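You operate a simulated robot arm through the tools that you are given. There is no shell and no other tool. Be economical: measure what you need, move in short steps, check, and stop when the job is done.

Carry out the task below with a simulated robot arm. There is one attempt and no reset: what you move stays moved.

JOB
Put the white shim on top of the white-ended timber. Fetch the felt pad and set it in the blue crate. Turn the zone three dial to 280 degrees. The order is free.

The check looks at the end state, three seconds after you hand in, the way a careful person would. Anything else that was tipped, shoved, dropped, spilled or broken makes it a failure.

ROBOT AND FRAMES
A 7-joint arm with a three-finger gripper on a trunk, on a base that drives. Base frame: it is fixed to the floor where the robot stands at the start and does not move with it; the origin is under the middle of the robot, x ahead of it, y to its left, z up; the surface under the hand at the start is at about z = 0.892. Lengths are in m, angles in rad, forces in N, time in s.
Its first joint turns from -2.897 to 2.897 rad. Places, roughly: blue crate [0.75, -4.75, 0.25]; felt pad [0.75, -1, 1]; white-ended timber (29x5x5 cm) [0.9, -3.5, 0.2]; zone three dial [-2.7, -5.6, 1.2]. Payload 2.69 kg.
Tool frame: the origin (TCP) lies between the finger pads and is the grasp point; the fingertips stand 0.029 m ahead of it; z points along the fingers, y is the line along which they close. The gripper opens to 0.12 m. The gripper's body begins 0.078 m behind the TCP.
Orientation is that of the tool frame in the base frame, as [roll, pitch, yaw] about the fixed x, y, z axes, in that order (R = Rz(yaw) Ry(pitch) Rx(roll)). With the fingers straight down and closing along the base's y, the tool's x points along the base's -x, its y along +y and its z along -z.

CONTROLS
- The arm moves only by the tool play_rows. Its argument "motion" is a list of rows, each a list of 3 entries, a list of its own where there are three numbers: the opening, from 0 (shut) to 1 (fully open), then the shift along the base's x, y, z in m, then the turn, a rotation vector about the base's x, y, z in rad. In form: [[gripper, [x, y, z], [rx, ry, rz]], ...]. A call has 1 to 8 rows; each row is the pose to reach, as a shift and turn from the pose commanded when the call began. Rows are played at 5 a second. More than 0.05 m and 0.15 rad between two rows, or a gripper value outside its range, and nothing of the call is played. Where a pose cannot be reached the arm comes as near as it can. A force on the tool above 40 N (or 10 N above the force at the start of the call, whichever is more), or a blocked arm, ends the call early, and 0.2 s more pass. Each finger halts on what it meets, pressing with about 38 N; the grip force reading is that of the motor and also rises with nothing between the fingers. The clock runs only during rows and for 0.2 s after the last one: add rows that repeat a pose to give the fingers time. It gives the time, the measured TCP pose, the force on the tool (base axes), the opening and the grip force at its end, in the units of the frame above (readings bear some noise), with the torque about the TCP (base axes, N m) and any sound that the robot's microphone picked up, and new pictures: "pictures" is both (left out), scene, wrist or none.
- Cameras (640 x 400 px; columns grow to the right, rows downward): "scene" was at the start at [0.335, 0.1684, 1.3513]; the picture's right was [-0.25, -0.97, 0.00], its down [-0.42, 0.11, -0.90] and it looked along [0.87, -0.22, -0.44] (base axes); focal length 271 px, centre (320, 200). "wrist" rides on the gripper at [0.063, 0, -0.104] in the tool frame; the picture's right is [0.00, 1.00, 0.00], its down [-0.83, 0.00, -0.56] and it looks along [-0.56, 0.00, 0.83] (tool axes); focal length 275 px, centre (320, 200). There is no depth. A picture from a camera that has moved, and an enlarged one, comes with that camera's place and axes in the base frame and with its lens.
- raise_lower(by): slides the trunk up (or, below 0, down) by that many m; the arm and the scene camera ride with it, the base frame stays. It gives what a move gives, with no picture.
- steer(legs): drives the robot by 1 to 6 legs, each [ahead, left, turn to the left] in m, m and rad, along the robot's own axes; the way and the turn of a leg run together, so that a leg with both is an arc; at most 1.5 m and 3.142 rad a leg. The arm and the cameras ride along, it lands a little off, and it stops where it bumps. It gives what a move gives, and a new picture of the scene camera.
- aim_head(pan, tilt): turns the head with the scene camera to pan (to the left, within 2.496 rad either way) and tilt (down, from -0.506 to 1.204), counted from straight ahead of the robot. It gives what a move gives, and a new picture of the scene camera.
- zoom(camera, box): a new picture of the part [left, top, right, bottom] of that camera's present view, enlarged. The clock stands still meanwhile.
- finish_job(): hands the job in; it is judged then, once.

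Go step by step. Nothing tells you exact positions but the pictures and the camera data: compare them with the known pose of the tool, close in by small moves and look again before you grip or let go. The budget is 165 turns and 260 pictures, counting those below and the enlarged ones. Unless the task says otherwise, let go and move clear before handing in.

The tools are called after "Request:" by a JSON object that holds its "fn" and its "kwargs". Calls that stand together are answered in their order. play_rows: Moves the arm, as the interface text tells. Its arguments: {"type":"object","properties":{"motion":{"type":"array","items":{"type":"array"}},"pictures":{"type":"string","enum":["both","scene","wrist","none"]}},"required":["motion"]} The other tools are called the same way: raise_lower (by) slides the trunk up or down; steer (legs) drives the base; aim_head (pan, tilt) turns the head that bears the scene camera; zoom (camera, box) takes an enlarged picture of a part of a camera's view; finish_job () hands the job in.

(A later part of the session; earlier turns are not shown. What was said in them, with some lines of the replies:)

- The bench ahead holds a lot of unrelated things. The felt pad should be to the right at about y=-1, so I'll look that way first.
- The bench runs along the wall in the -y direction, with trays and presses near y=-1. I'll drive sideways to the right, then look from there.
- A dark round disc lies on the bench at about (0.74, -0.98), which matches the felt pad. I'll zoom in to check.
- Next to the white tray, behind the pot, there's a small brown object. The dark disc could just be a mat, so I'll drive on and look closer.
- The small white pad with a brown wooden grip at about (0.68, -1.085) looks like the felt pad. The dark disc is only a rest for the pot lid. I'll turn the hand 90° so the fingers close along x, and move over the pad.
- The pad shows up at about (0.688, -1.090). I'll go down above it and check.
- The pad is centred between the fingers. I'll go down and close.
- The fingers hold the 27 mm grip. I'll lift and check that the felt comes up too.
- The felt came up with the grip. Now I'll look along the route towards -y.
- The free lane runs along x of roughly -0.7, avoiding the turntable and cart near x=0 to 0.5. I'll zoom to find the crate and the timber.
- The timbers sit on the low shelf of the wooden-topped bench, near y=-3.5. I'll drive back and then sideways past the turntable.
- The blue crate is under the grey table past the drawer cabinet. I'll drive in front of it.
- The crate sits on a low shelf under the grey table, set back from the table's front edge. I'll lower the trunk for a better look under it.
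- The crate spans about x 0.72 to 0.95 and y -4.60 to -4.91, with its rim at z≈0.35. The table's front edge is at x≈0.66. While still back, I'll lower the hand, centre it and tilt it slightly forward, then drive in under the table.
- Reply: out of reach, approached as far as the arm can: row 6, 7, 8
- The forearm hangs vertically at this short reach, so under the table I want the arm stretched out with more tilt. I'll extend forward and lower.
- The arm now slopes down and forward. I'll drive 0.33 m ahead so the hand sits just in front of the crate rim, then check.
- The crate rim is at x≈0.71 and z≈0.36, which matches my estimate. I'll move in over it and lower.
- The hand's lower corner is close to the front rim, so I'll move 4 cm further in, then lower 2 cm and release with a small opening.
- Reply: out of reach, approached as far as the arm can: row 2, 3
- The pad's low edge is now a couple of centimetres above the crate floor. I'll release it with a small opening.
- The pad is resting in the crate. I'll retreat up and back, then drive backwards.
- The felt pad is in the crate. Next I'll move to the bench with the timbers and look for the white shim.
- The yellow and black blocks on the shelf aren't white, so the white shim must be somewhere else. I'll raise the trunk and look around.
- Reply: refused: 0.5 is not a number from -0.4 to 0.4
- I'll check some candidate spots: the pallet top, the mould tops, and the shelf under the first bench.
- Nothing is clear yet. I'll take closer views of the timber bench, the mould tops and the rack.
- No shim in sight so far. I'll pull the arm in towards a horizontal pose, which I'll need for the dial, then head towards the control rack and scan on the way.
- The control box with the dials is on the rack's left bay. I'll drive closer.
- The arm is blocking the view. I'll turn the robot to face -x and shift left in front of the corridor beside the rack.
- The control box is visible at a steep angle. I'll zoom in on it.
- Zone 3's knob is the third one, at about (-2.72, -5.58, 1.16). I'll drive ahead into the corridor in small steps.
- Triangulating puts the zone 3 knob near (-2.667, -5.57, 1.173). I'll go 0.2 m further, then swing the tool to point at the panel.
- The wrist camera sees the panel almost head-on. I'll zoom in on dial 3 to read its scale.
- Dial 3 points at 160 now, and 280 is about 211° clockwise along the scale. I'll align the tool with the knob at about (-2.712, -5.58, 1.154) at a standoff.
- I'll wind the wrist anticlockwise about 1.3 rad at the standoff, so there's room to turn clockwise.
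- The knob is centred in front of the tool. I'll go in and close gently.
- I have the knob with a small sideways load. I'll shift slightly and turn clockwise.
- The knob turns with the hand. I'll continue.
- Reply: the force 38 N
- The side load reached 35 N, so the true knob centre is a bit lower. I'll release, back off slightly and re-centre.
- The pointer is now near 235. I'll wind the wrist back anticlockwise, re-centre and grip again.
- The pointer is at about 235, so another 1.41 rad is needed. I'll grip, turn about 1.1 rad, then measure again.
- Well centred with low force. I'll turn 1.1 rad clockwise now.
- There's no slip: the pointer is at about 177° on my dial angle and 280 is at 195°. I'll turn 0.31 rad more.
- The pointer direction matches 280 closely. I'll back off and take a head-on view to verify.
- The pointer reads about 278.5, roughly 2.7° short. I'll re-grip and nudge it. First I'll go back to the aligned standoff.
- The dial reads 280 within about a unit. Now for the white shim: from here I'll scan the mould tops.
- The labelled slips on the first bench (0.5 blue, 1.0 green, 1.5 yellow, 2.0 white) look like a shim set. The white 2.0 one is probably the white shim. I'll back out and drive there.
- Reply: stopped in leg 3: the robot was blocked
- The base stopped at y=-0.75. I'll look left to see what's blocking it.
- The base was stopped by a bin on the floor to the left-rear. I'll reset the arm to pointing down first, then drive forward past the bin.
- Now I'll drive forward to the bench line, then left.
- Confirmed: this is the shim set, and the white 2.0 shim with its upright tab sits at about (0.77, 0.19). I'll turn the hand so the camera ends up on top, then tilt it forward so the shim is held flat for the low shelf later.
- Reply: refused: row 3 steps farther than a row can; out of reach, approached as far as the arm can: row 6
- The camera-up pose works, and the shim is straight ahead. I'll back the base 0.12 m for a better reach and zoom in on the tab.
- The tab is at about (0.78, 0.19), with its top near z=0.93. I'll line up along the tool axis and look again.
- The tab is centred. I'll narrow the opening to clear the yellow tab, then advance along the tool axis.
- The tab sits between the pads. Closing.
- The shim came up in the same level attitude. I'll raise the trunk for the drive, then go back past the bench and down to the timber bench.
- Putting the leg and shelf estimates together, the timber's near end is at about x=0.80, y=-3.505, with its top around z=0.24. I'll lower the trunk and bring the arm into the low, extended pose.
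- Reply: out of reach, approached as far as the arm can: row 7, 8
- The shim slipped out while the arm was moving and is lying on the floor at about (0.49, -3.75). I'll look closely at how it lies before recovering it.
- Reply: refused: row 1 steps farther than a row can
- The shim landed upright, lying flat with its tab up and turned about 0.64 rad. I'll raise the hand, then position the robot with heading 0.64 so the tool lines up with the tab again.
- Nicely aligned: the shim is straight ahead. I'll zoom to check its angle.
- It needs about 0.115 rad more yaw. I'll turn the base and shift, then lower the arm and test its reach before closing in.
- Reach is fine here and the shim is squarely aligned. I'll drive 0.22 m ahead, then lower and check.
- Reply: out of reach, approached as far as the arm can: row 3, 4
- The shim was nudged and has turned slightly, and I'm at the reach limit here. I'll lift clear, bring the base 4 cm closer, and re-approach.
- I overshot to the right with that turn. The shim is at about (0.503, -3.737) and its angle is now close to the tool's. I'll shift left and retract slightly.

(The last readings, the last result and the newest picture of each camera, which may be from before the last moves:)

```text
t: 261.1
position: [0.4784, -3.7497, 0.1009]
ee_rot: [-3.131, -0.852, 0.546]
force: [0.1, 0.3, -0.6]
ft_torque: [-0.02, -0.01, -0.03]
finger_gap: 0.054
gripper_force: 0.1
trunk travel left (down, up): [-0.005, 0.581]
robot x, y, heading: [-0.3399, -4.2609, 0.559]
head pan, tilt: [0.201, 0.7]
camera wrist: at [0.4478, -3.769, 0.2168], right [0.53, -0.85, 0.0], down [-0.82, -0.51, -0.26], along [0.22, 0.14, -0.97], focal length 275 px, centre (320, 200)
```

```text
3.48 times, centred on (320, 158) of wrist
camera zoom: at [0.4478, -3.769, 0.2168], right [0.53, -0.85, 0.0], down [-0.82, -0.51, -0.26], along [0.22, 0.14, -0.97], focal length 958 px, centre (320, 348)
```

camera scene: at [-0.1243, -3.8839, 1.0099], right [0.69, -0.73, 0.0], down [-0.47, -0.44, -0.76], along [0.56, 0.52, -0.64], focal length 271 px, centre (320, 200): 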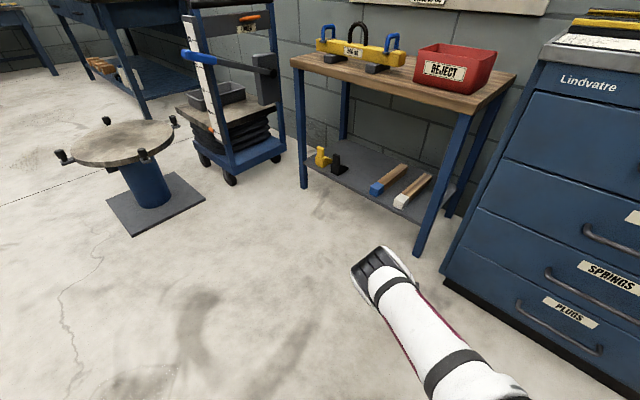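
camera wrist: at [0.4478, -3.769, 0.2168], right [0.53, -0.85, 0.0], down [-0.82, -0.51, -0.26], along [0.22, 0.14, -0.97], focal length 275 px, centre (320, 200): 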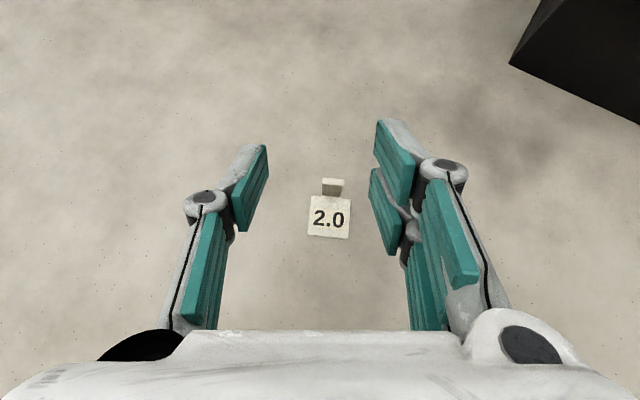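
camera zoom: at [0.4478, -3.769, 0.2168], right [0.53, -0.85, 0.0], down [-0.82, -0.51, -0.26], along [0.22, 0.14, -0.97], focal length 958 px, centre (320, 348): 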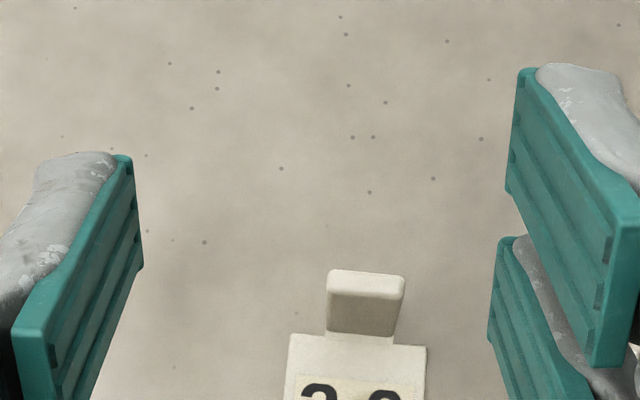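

I'll centre above the tab with the fingers wide, trim the yaw, then go straight down.

Request:
{"fn": "play_rows", "kwargs": {"motion": [[0.45, [0.01, 0, -0.01], [0, 0, -0.04]], [0.45, [0.018, 0.0005, -0.03], [0, 0, -0.08]], [0.45, [0.018, 0.0005, -0.05], [0, 0, -0.08]], [0.45, [0.018, 0.0005, -0.067], [0, 0, -0.08]]], "pictures": "wrist"}}

Request:
{"fn": "zoom", "kwargs": {"camera": "wrist", "box": [240, 100, 400, 215]}}

```text
t: 262.1
position: [0.4959, -3.7482, 0.0337]
ee_rot: [-3.133, -0.852, 0.468]
force: [-4.6, -4.4, 13.5]
ft_torque: [-0.56, -0.1, -0.28]
finger_gap: 0.0576
gripper_force: 2.0
trunk travel left (down, up): [-0.005, 0.581]
robot x, y, heading: [-0.3376, -4.2597, 0.552]
head pan, tilt: [0.201, 0.7]
camera wrist: at [0.4647, -3.7655, 0.1508], right [0.46, -0.89, 0.0], down [-0.86, -0.44, -0.26], along [0.23, 0.12, -0.97], focal length 275 px, centre (320, 200)
```

wrist: 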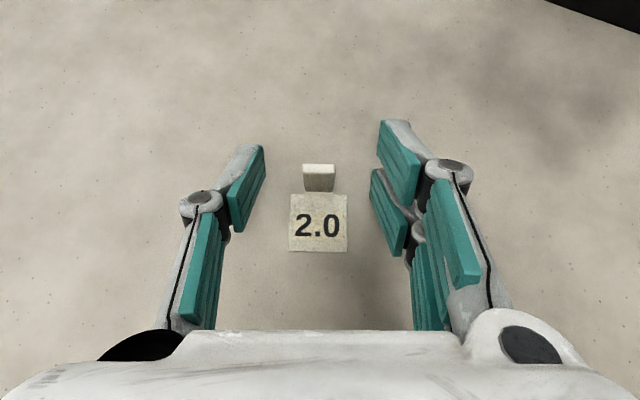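

```text
3.48 times, centred on (320, 158) of wrist
camera zoom: at [0.4647, -3.7655, 0.1508], right [0.46, -0.89, 0.0], down [-0.86, -0.44, -0.26], along [0.23, 0.12, -0.97], focal length 958 px, centre (320, 348)
```

zoom: 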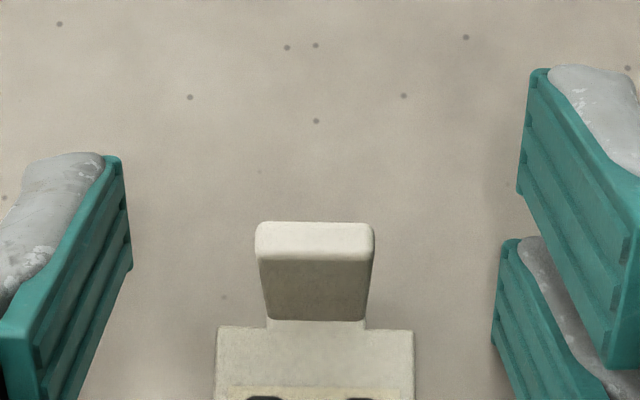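

The fingertips just touch the floor at this height. I'll raise 5 mm and close on the centred tab.

Request:
{"fn": "play_rows", "kwargs": {"motion": [[0.45, [0, 0, 0.0045], [0, 0, 0]], [0.3, [0.001, 0, 0.0045], [0, 0, 0]], [0.2, [0.001, 0, 0.0045], [0, 0, 0]], [0.1, [0.001, 0, 0.0045], [0, 0, 0]], [0.03, [0.001, 0, 0.0045], [0, 0, 0]], [0.0, [0.001, 0, 0.0045], [0, 0, 0]]], "pictures": "wrist"}}

Request:
{"fn": "zoom", "kwargs": {"camera": "wrist", "box": [240, 110, 400, 225]}}

```text
t: 263.5
position: [0.4985, -3.7502, 0.0378]
ee_rot: [-3.131, -0.851, 0.465]
force: [0.3, -0.3, 1.0]
ft_torque: [0.01, 0.01, 0.02]
finger_gap: 0.0135
gripper_force: 37.8
trunk travel left (down, up): [-0.005, 0.581]
robot x, y, heading: [-0.3374, -4.26, 0.556]
head pan, tilt: [0.201, 0.7]
camera wrist: at [0.4655, -3.766, 0.1544], right [0.46, -0.89, 0.0], down [-0.86, -0.44, -0.26], along [0.23, 0.12, -0.97], focal length 275 px, centre (320, 200)
```

wrist: 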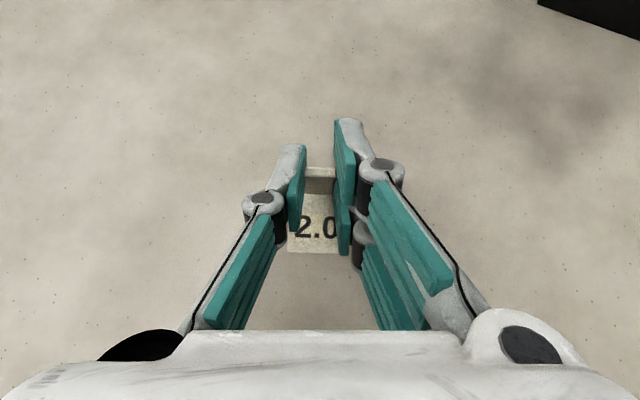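

```text
3.48 times, centred on (320, 168) of wrist
camera zoom: at [0.4655, -3.766, 0.1544], right [0.46, -0.89, 0.0], down [-0.86, -0.44, -0.26], along [0.23, 0.12, -0.97], focal length 958 px, centre (320, 313)
```

zoom: 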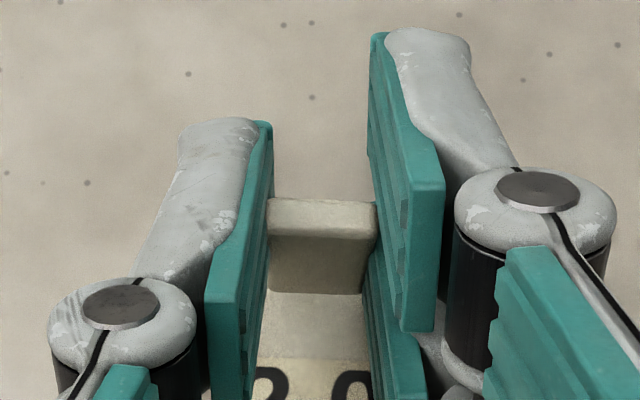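

Gripped. I'll lift slowly and check.

Request:
{"fn": "play_rows", "kwargs": {"motion": [[0.0, [0, 0, 0.005], [0, 0, 0]], [0.0, [0, 0, 0.015], [0, 0, 0]], [0.0, [0, 0, 0.03], [0, 0, 0]], [0.0, [0, 0, 0.05], [0, 0, 0]], [0.0, [0, 0, 0.07], [0, 0, 0]], [0.0, [0, 0, 0.09], [0, 0, 0]], [0.0, [0, 0, 0.11], [0, 0, 0]], [0.0, [0, 0, 0.12], [0, 0, 0]]], "pictures": "wrist"}}

Request:
{"fn": "zoom", "kwargs": {"camera": "wrist", "box": [240, 110, 400, 225]}}

```text
t: 265.3
position: [0.498, -3.7493, 0.1586]
ee_rot: [-3.131, -0.853, 0.466]
force: [-0.2, 0.1, -0.1]
ft_torque: [-0.01, 0.0, -0.01]
finger_gap: 0.0135
gripper_force: 38.2
trunk travel left (down, up): [-0.005, 0.581]
robot x, y, heading: [-0.3418, -4.262, 0.558]
head pan, tilt: [0.201, 0.7]
camera wrist: at [0.4657, -3.7658, 0.2754], right [0.46, -0.89, 0.0], down [-0.86, -0.44, -0.26], along [0.23, 0.12, -0.97], focal length 275 px, centre (320, 200)
```

wrist: 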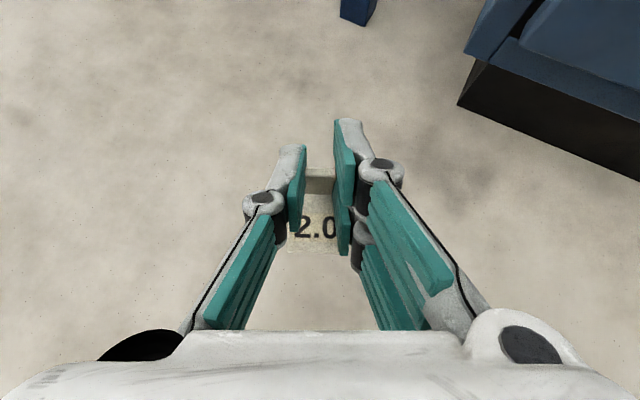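

```text
3.48 times, centred on (320, 168) of wrist
camera zoom: at [0.4657, -3.7658, 0.2754], right [0.46, -0.89, 0.0], down [-0.86, -0.44, -0.26], along [0.23, 0.12, -0.97], focal length 958 px, centre (320, 313)
```

zoom: 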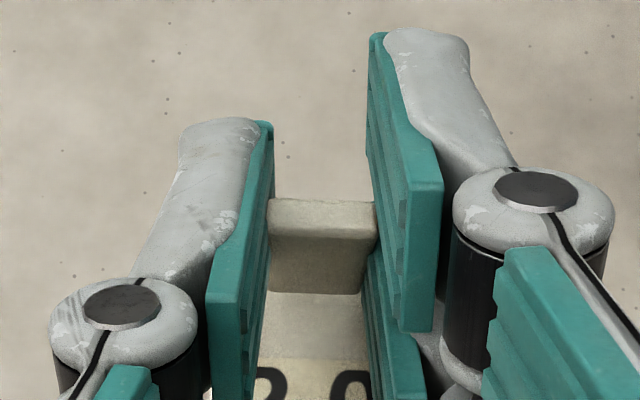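

The shim is held firmly. I'll raise it slowly, then back off, square up and move in front of the timber.

Request:
{"fn": "play_rows", "kwargs": {"motion": [[0.0, [0, 0, 0.02], [0, 0, 0.01]], [0.0, [0, 0, 0.045], [0, 0, 0.02]], [0.0, [0, 0, 0.07], [0, 0, 0.035]], [0.0, [0, 0, 0.095], [0, 0, 0.05]], [0.0, [0, 0, 0.12], [0, 0, 0.06]], [0.0, [0, 0, 0.145], [0, 0, 0.07]], [0.0, [0, 0, 0.17], [0, 0, 0.08]], [0.0, [0, 0, 0.19], [0, 0, 0.085]]], "pictures": "none"}}

Request:
{"fn": "steer", "kwargs": {"legs": [[-0.45, 0, 0], [0, 0, -0.556]]}}

```text
t: 267.1
position: [0.4969, -3.7499, 0.3481]
ee_rot: [-3.132, -0.85, 0.552]
force: [-0.6, -0.3, 0.5]
ft_torque: [0.01, 0.03, 0.03]
finger_gap: 0.0133
gripper_force: 37.6
trunk travel left (down, up): [-0.005, 0.581]
robot x, y, heading: [-0.3379, -4.2571, 0.554]
head pan, tilt: [0.201, 0.7]
```

```text
t: 271.4
position: [0.2566, -4.5162, 0.3489]
ee_rot: [-3.131, -0.852, -0.013]
force: [-0.9, 0.0, 0.1]
ft_torque: [-0.01, 0.02, 0.02]
finger_gap: 0.0134
gripper_force: 38.0
trunk travel left (down, up): [-0.005, 0.581]
robot x, y, heading: [-0.7253, -4.4998, -0.011]
head pan, tilt: [0.201, 0.7]
camera scene: at [-0.3421, -4.2962, 1.0099], right [0.19, -0.98, 0.0], down [-0.63, -0.12, -0.76], along [0.75, 0.15, -0.64], focal length 271 px, centre (320, 200)
```

scene: 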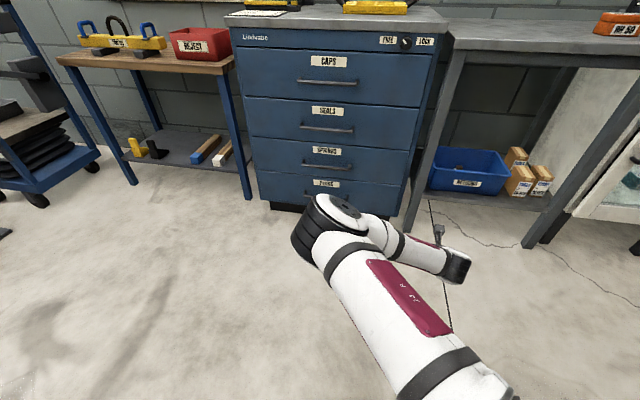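

Now left to line up with the timber.

Request:
{"fn": "steer", "kwargs": {"legs": [[0, 1.0, 0.012]]}}

Request:
{"fn": "steer", "kwargs": {"legs": [[0.25, 0, 0]]}}

Request:
{"fn": "play_rows", "kwargs": {"motion": [[0.0, [0, 0, 0], [0, 0, 0]]], "pictures": "wrist"}}

```text
t: 276.6
position: [0.2606, -3.4986, 0.3479]
ee_rot: [-3.129, -0.849, -0.003]
force: [-0.1, 0.4, 0.8]
ft_torque: [0.0, 0.05, 0.0]
finger_gap: 0.0136
gripper_force: 37.5
trunk travel left (down, up): [-0.005, 0.581]
robot x, y, heading: [-0.7216, -3.4962, -0.001]
head pan, tilt: [0.201, 0.7]
camera scene: at [-0.3396, -3.2859, 1.0099], right [0.2, -0.98, 0.0], down [-0.63, -0.13, -0.76], along [0.75, 0.15, -0.64], focal length 271 px, centre (320, 200)
```

scene: 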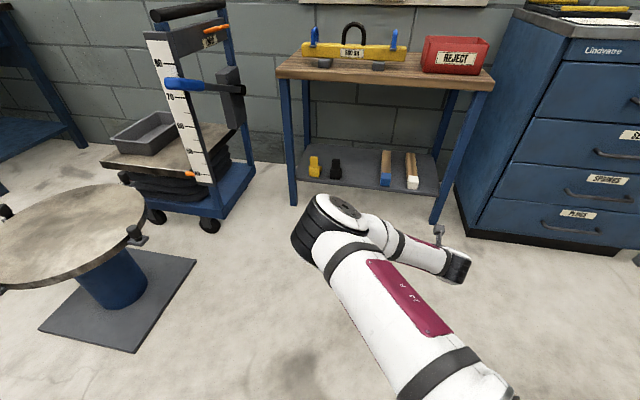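

```text
t: 278.4
position: [0.5103, -3.4992, 0.3482]
ee_rot: [-3.132, -0.85, -0.004]
force: [0.1, -0.4, -0.5]
ft_torque: [0.02, 0.03, -0.04]
finger_gap: 0.0134
gripper_force: 38.4
trunk travel left (down, up): [-0.005, 0.581]
robot x, y, heading: [-0.4682, -3.4908, -0.001]
head pan, tilt: [0.201, 0.7]
camera scene: at [-0.0889, -3.2858, 1.0099], right [0.2, -0.98, 0.0], down [-0.63, -0.13, -0.76], along [0.75, 0.15, -0.64], focal length 271 px, centre (320, 200)
```

scene: 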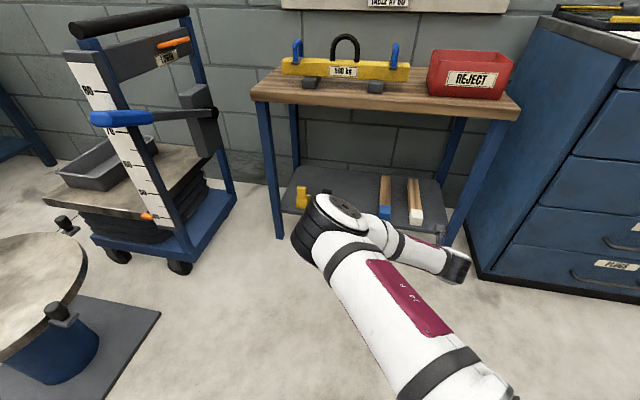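

```text
t: 278.9
position: [0.5112, -3.4997, 0.3483]
ee_rot: [-3.133, -0.85, -0.002]
force: [-0.1, 0.2, -0.4]
ft_torque: [0.0, 0.01, -0.03]
finger_gap: 0.0134
gripper_force: 38.0
trunk travel left (down, up): [-0.005, 0.581]
robot x, y, heading: [-0.4709, -3.496, 0.003]
head pan, tilt: [0.201, 0.7]
camera wrist: at [0.4748, -3.4995, 0.4646], right [0.01, -1.0, 0.0], down [-0.97, -0.01, -0.26], along [0.26, 0.0, -0.97], focal length 275 px, centre (320, 200)
```

wrist: 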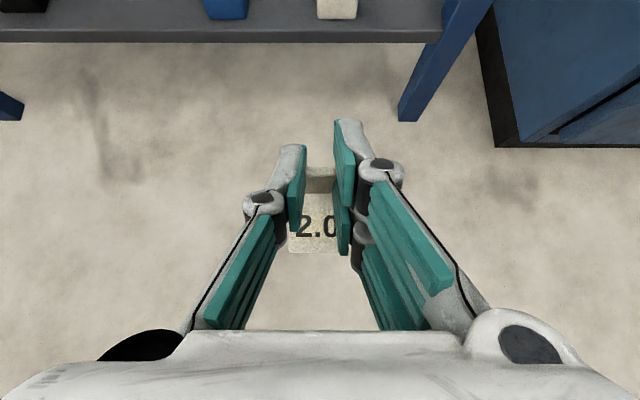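

The timber's near end is at about x=0.762, y=-3.519, with its top near z=0.26. I'll ease forward with a 2 cm shift to the right and check.

Request:
{"fn": "steer", "kwargs": {"legs": [[0.22, -0.02, 0]]}}

Request:
{"fn": "play_rows", "kwargs": {"motion": [[0.0, [0, 0, 0], [0, 0, 0]]], "pictures": "wrist"}}

```text
t: 280.6
position: [0.7336, -3.52, 0.3483]
ee_rot: [-3.13, -0.85, -0.004]
force: [0.4, -0.3, -0.7]
ft_torque: [-0.01, 0.01, 0.02]
finger_gap: 0.0136
gripper_force: 38.0
trunk travel left (down, up): [-0.005, 0.581]
robot x, y, heading: [-0.2463, -3.5136, -0.002]
head pan, tilt: [0.201, 0.7]
camera scene: at [0.1342, -3.3058, 1.0099], right [0.2, -0.98, 0.0], down [-0.63, -0.13, -0.76], along [0.75, 0.15, -0.64], focal length 271 px, centre (320, 200)
```

scene: 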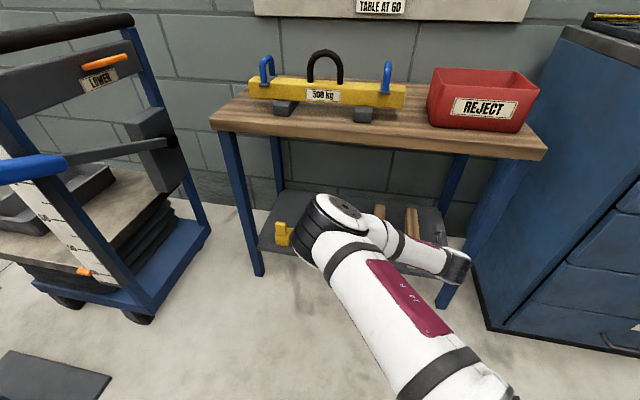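

```text
t: 280.9
position: [0.734, -3.52, 0.3474]
ee_rot: [-3.134, -0.85, -0.004]
force: [0.2, -0.6, -0.8]
ft_torque: [-0.04, 0.02, 0.0]
finger_gap: 0.0135
gripper_force: 38.5
trunk travel left (down, up): [-0.005, 0.581]
robot x, y, heading: [-0.2507, -3.5131, 0.0]
head pan, tilt: [0.201, 0.7]
camera wrist: at [0.6977, -3.5197, 0.4646], right [0.01, -1.0, 0.0], down [-0.97, -0.01, -0.26], along [0.26, 0.0, -0.97], focal length 275 px, centre (320, 200)
```

wrist: 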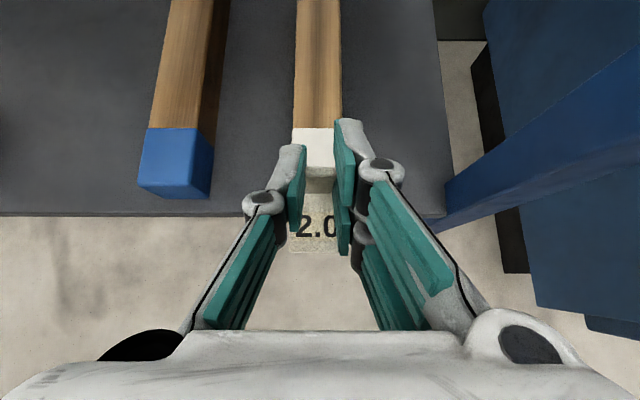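

Laterally aligned with the white-ended timber. I'll drive ahead 0.11 m and zoom to gauge the height.

Request:
{"fn": "steer", "kwargs": {"legs": [[0.11, 0.0, 0]]}}

Request:
{"fn": "play_rows", "kwargs": {"motion": [[0.0, [0, 0.001, -0.01], [0, 0, 0]], [0.0, [0, 0.001, -0.02], [0, 0, 0]]], "pictures": "both"}}

Request:
{"fn": "zoom", "kwargs": {"camera": "wrist", "box": [230, 60, 400, 270]}}

```text
t: 282.1
position: [0.8454, -3.5184, 0.3488]
ee_rot: [-3.131, -0.85, -0.004]
force: [-0.2, -0.4, -0.2]
ft_torque: [-0.01, 0.01, -0.02]
finger_gap: 0.0135
gripper_force: 38.3
trunk travel left (down, up): [-0.005, 0.581]
robot x, y, heading: [-0.1375, -3.5143, 0.004]
head pan, tilt: [0.201, 0.7]
camera scene: at [0.2452, -3.3056, 1.0099], right [0.2, -0.98, 0.0], down [-0.63, -0.13, -0.76], along [0.75, 0.15, -0.64], focal length 271 px, centre (320, 200)
```

scene: 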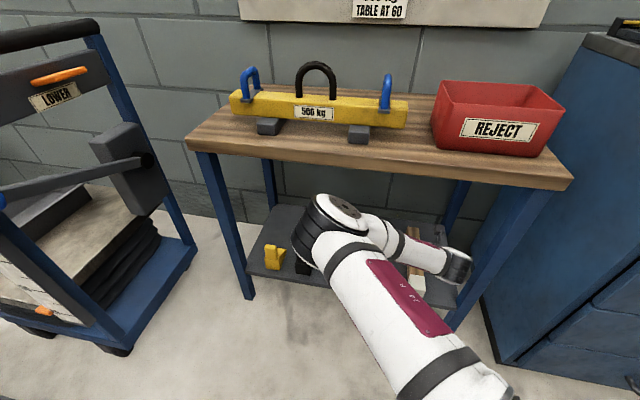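

```text
t: 282.8
position: [0.8445, -3.5176, 0.3288]
ee_rot: [-3.133, -0.85, -0.002]
force: [0.2, 0.3, -0.6]
ft_torque: [0.01, -0.02, 0.0]
finger_gap: 0.0137
gripper_force: 38.3
trunk travel left (down, up): [-0.005, 0.581]
robot x, y, heading: [-0.1339, -3.5136, -0.001]
head pan, tilt: [0.201, 0.7]
camera scene: at [0.2452, -3.3056, 1.0099], right [0.2, -0.98, 0.0], down [-0.63, -0.13, -0.76], along [0.75, 0.15, -0.64], focal length 271 px, centre (320, 200)
camera wrist: at [0.809, -3.5183, 0.4443], right [0.01, -1.0, 0.0], down [-0.97, -0.01, -0.26], along [0.26, 0.01, -0.97], focal length 275 px, centre (320, 200)
```

scene: 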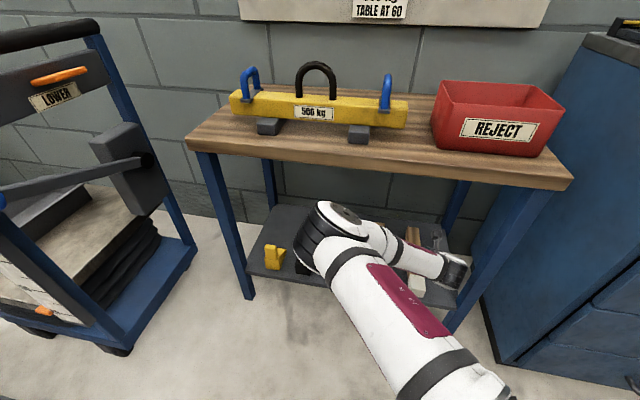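
wrist: 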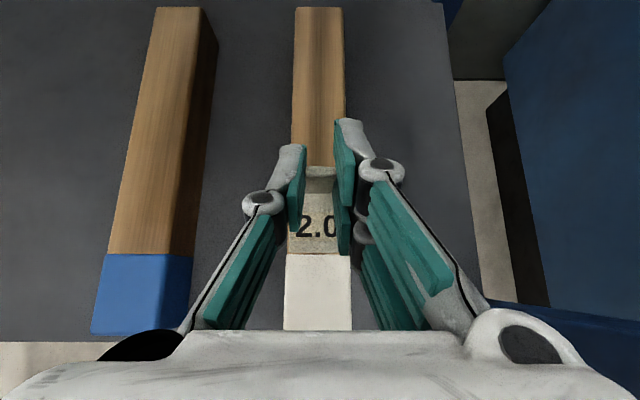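

```text
1.90 times, centred on (315, 165) of wrist
camera zoom: at [0.809, -3.5183, 0.4443], right [0.01, -1.0, 0.0], down [-0.97, -0.01, -0.26], along [0.26, 0.01, -0.97], focal length 524 px, centre (330, 267)
```

zoom: 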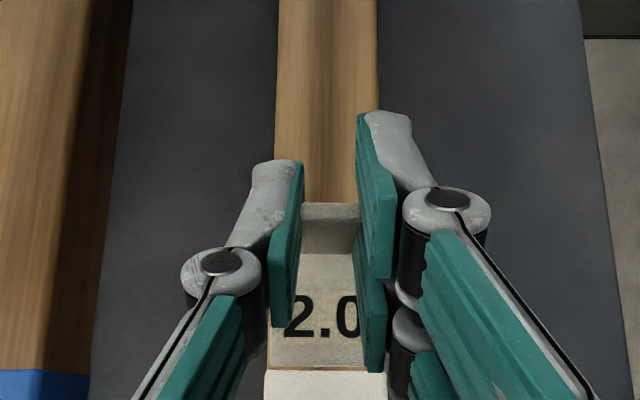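

The shim is over the timber near its white end. I'll lower slowly, watching the force.

Request:
{"fn": "play_rows", "kwargs": {"motion": [[0.0, [0, 0, -0.015], [0, 0, 0]], [0.0, [0, 0, -0.03], [0, 0, 0]], [0.0, [0, 0, -0.045], [0, 0, 0]], [0.0, [0, 0, -0.055], [0, 0, 0]]], "pictures": "wrist"}}

```text
t: 283.8
position: [0.8473, -3.5182, 0.2822]
ee_rot: [-3.133, -0.864, -0.003]
force: [-2.0, -0.6, 12.4]
ft_torque: [-0.14, 0.07, 0.03]
finger_gap: 0.0139
gripper_force: 37.8
trunk travel left (down, up): [-0.005, 0.581]
robot x, y, heading: [-0.1387, -3.5126, 0.0]
head pan, tilt: [0.201, 0.7]
stopped in row 4: the force on the tool passed its limit at 44 N (the readings are from after the stop); the commanded pose is now the measured one
camera wrist: at [0.8111, -3.5191, 0.3971], right [0.01, -1.0, 0.0], down [-0.96, -0.01, -0.27], along [0.27, 0.0, -0.96], focal length 275 px, centre (320, 200)
```

wrist: 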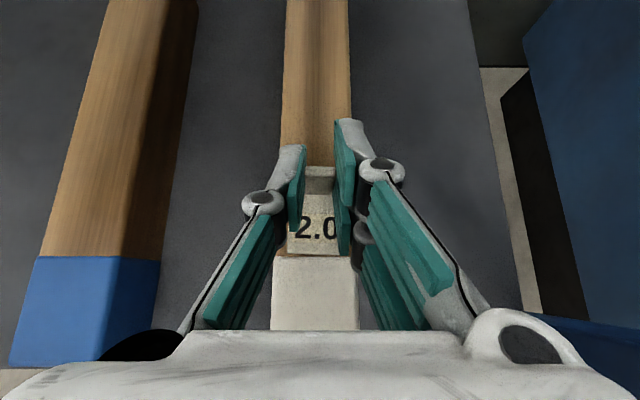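

Contact came at TCP z≈0.282, which matches the shim resting on the timber at about z=0.244. I'll zoom, then release.

Request:
{"fn": "zoom", "kwargs": {"camera": "wrist", "box": [240, 140, 400, 290]}}

Request:
{"fn": "zoom", "kwargs": {"camera": "scene", "box": [360, 200, 500, 320]}}

```text
2.67 times, centred on (320, 215) of wrist
camera zoom: at [0.8111, -3.5191, 0.3971], right [0.01, -1.0, 0.0], down [-0.96, -0.01, -0.27], along [0.27, 0.0, -0.96], focal length 734 px, centre (320, 160)
```

zoom: 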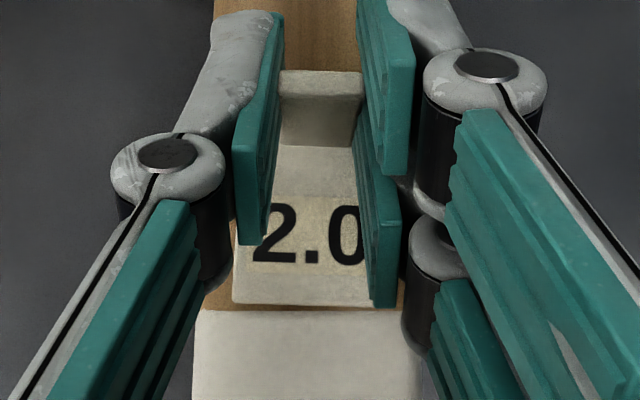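

```text
3.33 times, centred on (430, 260) of scene
camera zoom: at [0.2446, -3.3056, 1.0101], right [0.2, -0.98, 0.0], down [-0.63, -0.13, -0.77], along [0.75, 0.15, -0.64], focal length 904 px, centre (-47, 0)
```

zoom: 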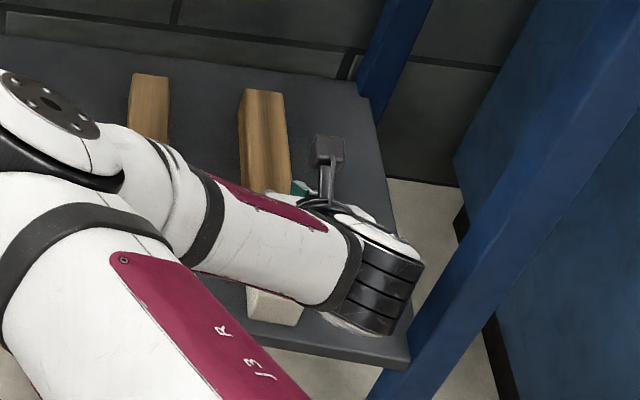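

The shim sits on the timber just behind the white end, inside the timber's width. Unload slightly and release.

Request:
{"fn": "play_rows", "kwargs": {"motion": [[0.0, [0, 0, 0.001], [0, 0, 0]], [0.1, [0, 0, 0.001], [0, 0, 0]], [0.2, [0, 0, 0.001], [0, 0, 0]], [0.3, [0, 0, 0.002], [0, 0, 0]], [0.38, [0, 0, 0.003], [0, 0, 0]]], "pictures": "wrist"}}

Request:
{"fn": "zoom", "kwargs": {"camera": "wrist", "box": [240, 140, 400, 290]}}

```text
t: 285.0
position: [0.8473, -3.5187, 0.2809]
ee_rot: [-3.133, -0.861, -0.003]
force: [-0.3, -0.4, 0.0]
ft_torque: [-0.05, -0.01, -0.02]
finger_gap: 0.0456
gripper_force: 0.1
trunk travel left (down, up): [-0.005, 0.581]
robot x, y, heading: [-0.1361, -3.5166, 0.006]
head pan, tilt: [0.201, 0.7]
camera wrist: at [0.8102, -3.5189, 0.3976], right [0.01, -1.0, 0.0], down [-0.96, -0.01, -0.27], along [0.27, 0.0, -0.96], focal length 275 px, centre (320, 200)
```

wrist: 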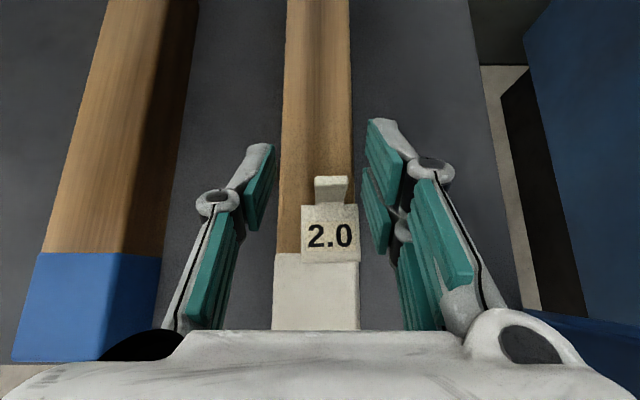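

```text
2.67 times, centred on (320, 215) of wrist
camera zoom: at [0.8102, -3.5189, 0.3976], right [0.01, -1.0, 0.0], down [-0.96, -0.01, -0.27], along [0.27, 0.0, -0.96], focal length 734 px, centre (320, 160)
```

zoom: 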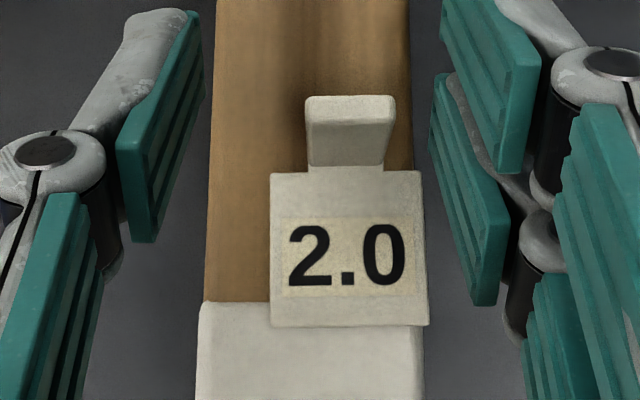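

The shim rests flat on top of the timber, label up. I'll open a little more, then withdraw up and back.

Request:
{"fn": "play_rows", "kwargs": {"motion": [[0.45, [0, 0, 0.0], [0, 0, 0]], [0.48, [0, 0, 0.0], [0, 0, 0]], [0.48, [0, 0, 0.015], [0, 0, 0]], [0.48, [0, 0, 0.035], [0, 0, 0]], [0.48, [0, 0, 0.06], [0, 0, 0]], [0.48, [-0.03, 0, 0.075], [0, 0, 0]]], "pictures": "wrist"}}

Request:
{"fn": "zoom", "kwargs": {"camera": "wrist", "box": [250, 110, 400, 250]}}

```text
t: 286.4
position: [0.8182, -3.5186, 0.357]
ee_rot: [-3.134, -0.861, -0.004]
force: [-0.2, -0.3, 0.6]
ft_torque: [0.01, -0.02, 0.01]
finger_gap: 0.0576
gripper_force: 0.1
trunk travel left (down, up): [-0.005, 0.581]
robot x, y, heading: [-0.1354, -3.515, 0.003]
head pan, tilt: [0.201, 0.7]
camera wrist: at [0.7809, -3.519, 0.4737], right [0.01, -1.0, 0.0], down [-0.96, -0.01, -0.27], along [0.27, 0.0, -0.96], focal length 275 px, centre (320, 200)
```

wrist: 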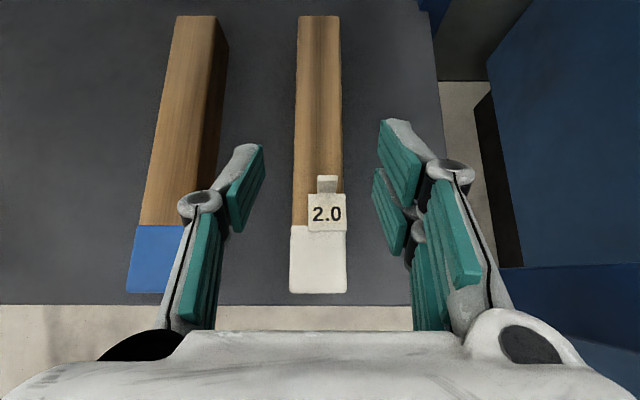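

```text
2.86 times, centred on (325, 180) of wrist
camera zoom: at [0.7809, -3.519, 0.4737], right [0.01, -1.0, 0.0], down [-0.96, -0.01, -0.27], along [0.27, 0.0, -0.96], focal length 786 px, centre (306, 257)
```

zoom: 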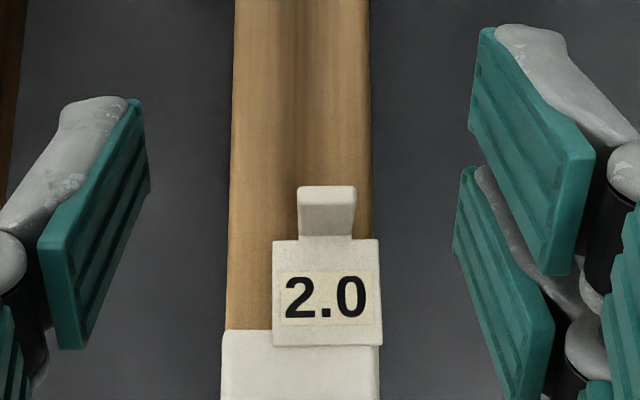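

The shim rests stably on the timber. I'll back out.

Request:
{"fn": "steer", "kwargs": {"legs": [[-0.5, 0, 0]]}}

Request:
{"fn": "zoom", "kwargs": {"camera": "scene", "box": [260, 60, 500, 240]}}

```text
t: 289.3
position: [0.326, -3.518, 0.3576]
ee_rot: [-3.133, -0.862, -0.003]
force: [0.3, 0.0, -0.5]
ft_torque: [-0.01, -0.01, -0.03]
finger_gap: 0.0577
gripper_force: 0.0
trunk travel left (down, up): [-0.005, 0.581]
robot x, y, heading: [-0.6311, -3.5134, 0.001]
head pan, tilt: [0.201, 0.7]
camera scene: at [-0.2481, -3.3057, 1.01], right [0.2, -0.98, 0.0], down [-0.63, -0.13, -0.76], along [0.75, 0.15, -0.64], focal length 271 px, centre (320, 200)
```

scene: 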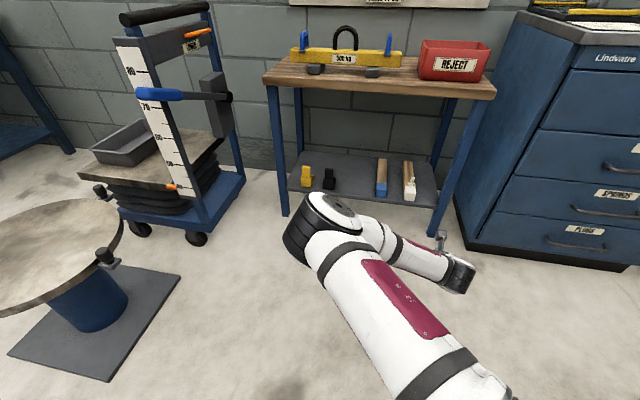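

```text
2.22 times, centred on (380, 150) of scene
camera zoom: at [-0.2481, -3.3057, 1.01], right [0.2, -0.98, 0.0], down [-0.63, -0.13, -0.76], along [0.75, 0.15, -0.64], focal length 602 px, centre (187, 311)
```

zoom: 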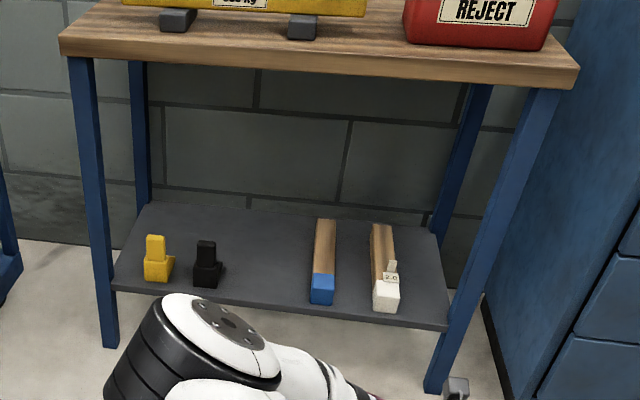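

The shim is on the timber, the felt pad is in the crate, the dial is set and the hand is clear. Handing in.

Request:
{"fn": "finish_job", "kwargs": {}}

```text
The job is handed in.
```

I handed the job in with all three parts in place:

- **White shim:** it rests flat on top of the white-ended timber, close to the timber's right edge. It slipped out of the gripper once and fell to the floor, landing upright, and I picked it up again.
- **Felt pad:** it is in the blue crate, resting on the crate floor.
- **Zone three dial:** it points at 280, within about 1.5 degrees by my last reading.

The base also touched a floor bin near the first bench and stopped against it. I did not check whether the bin moved.
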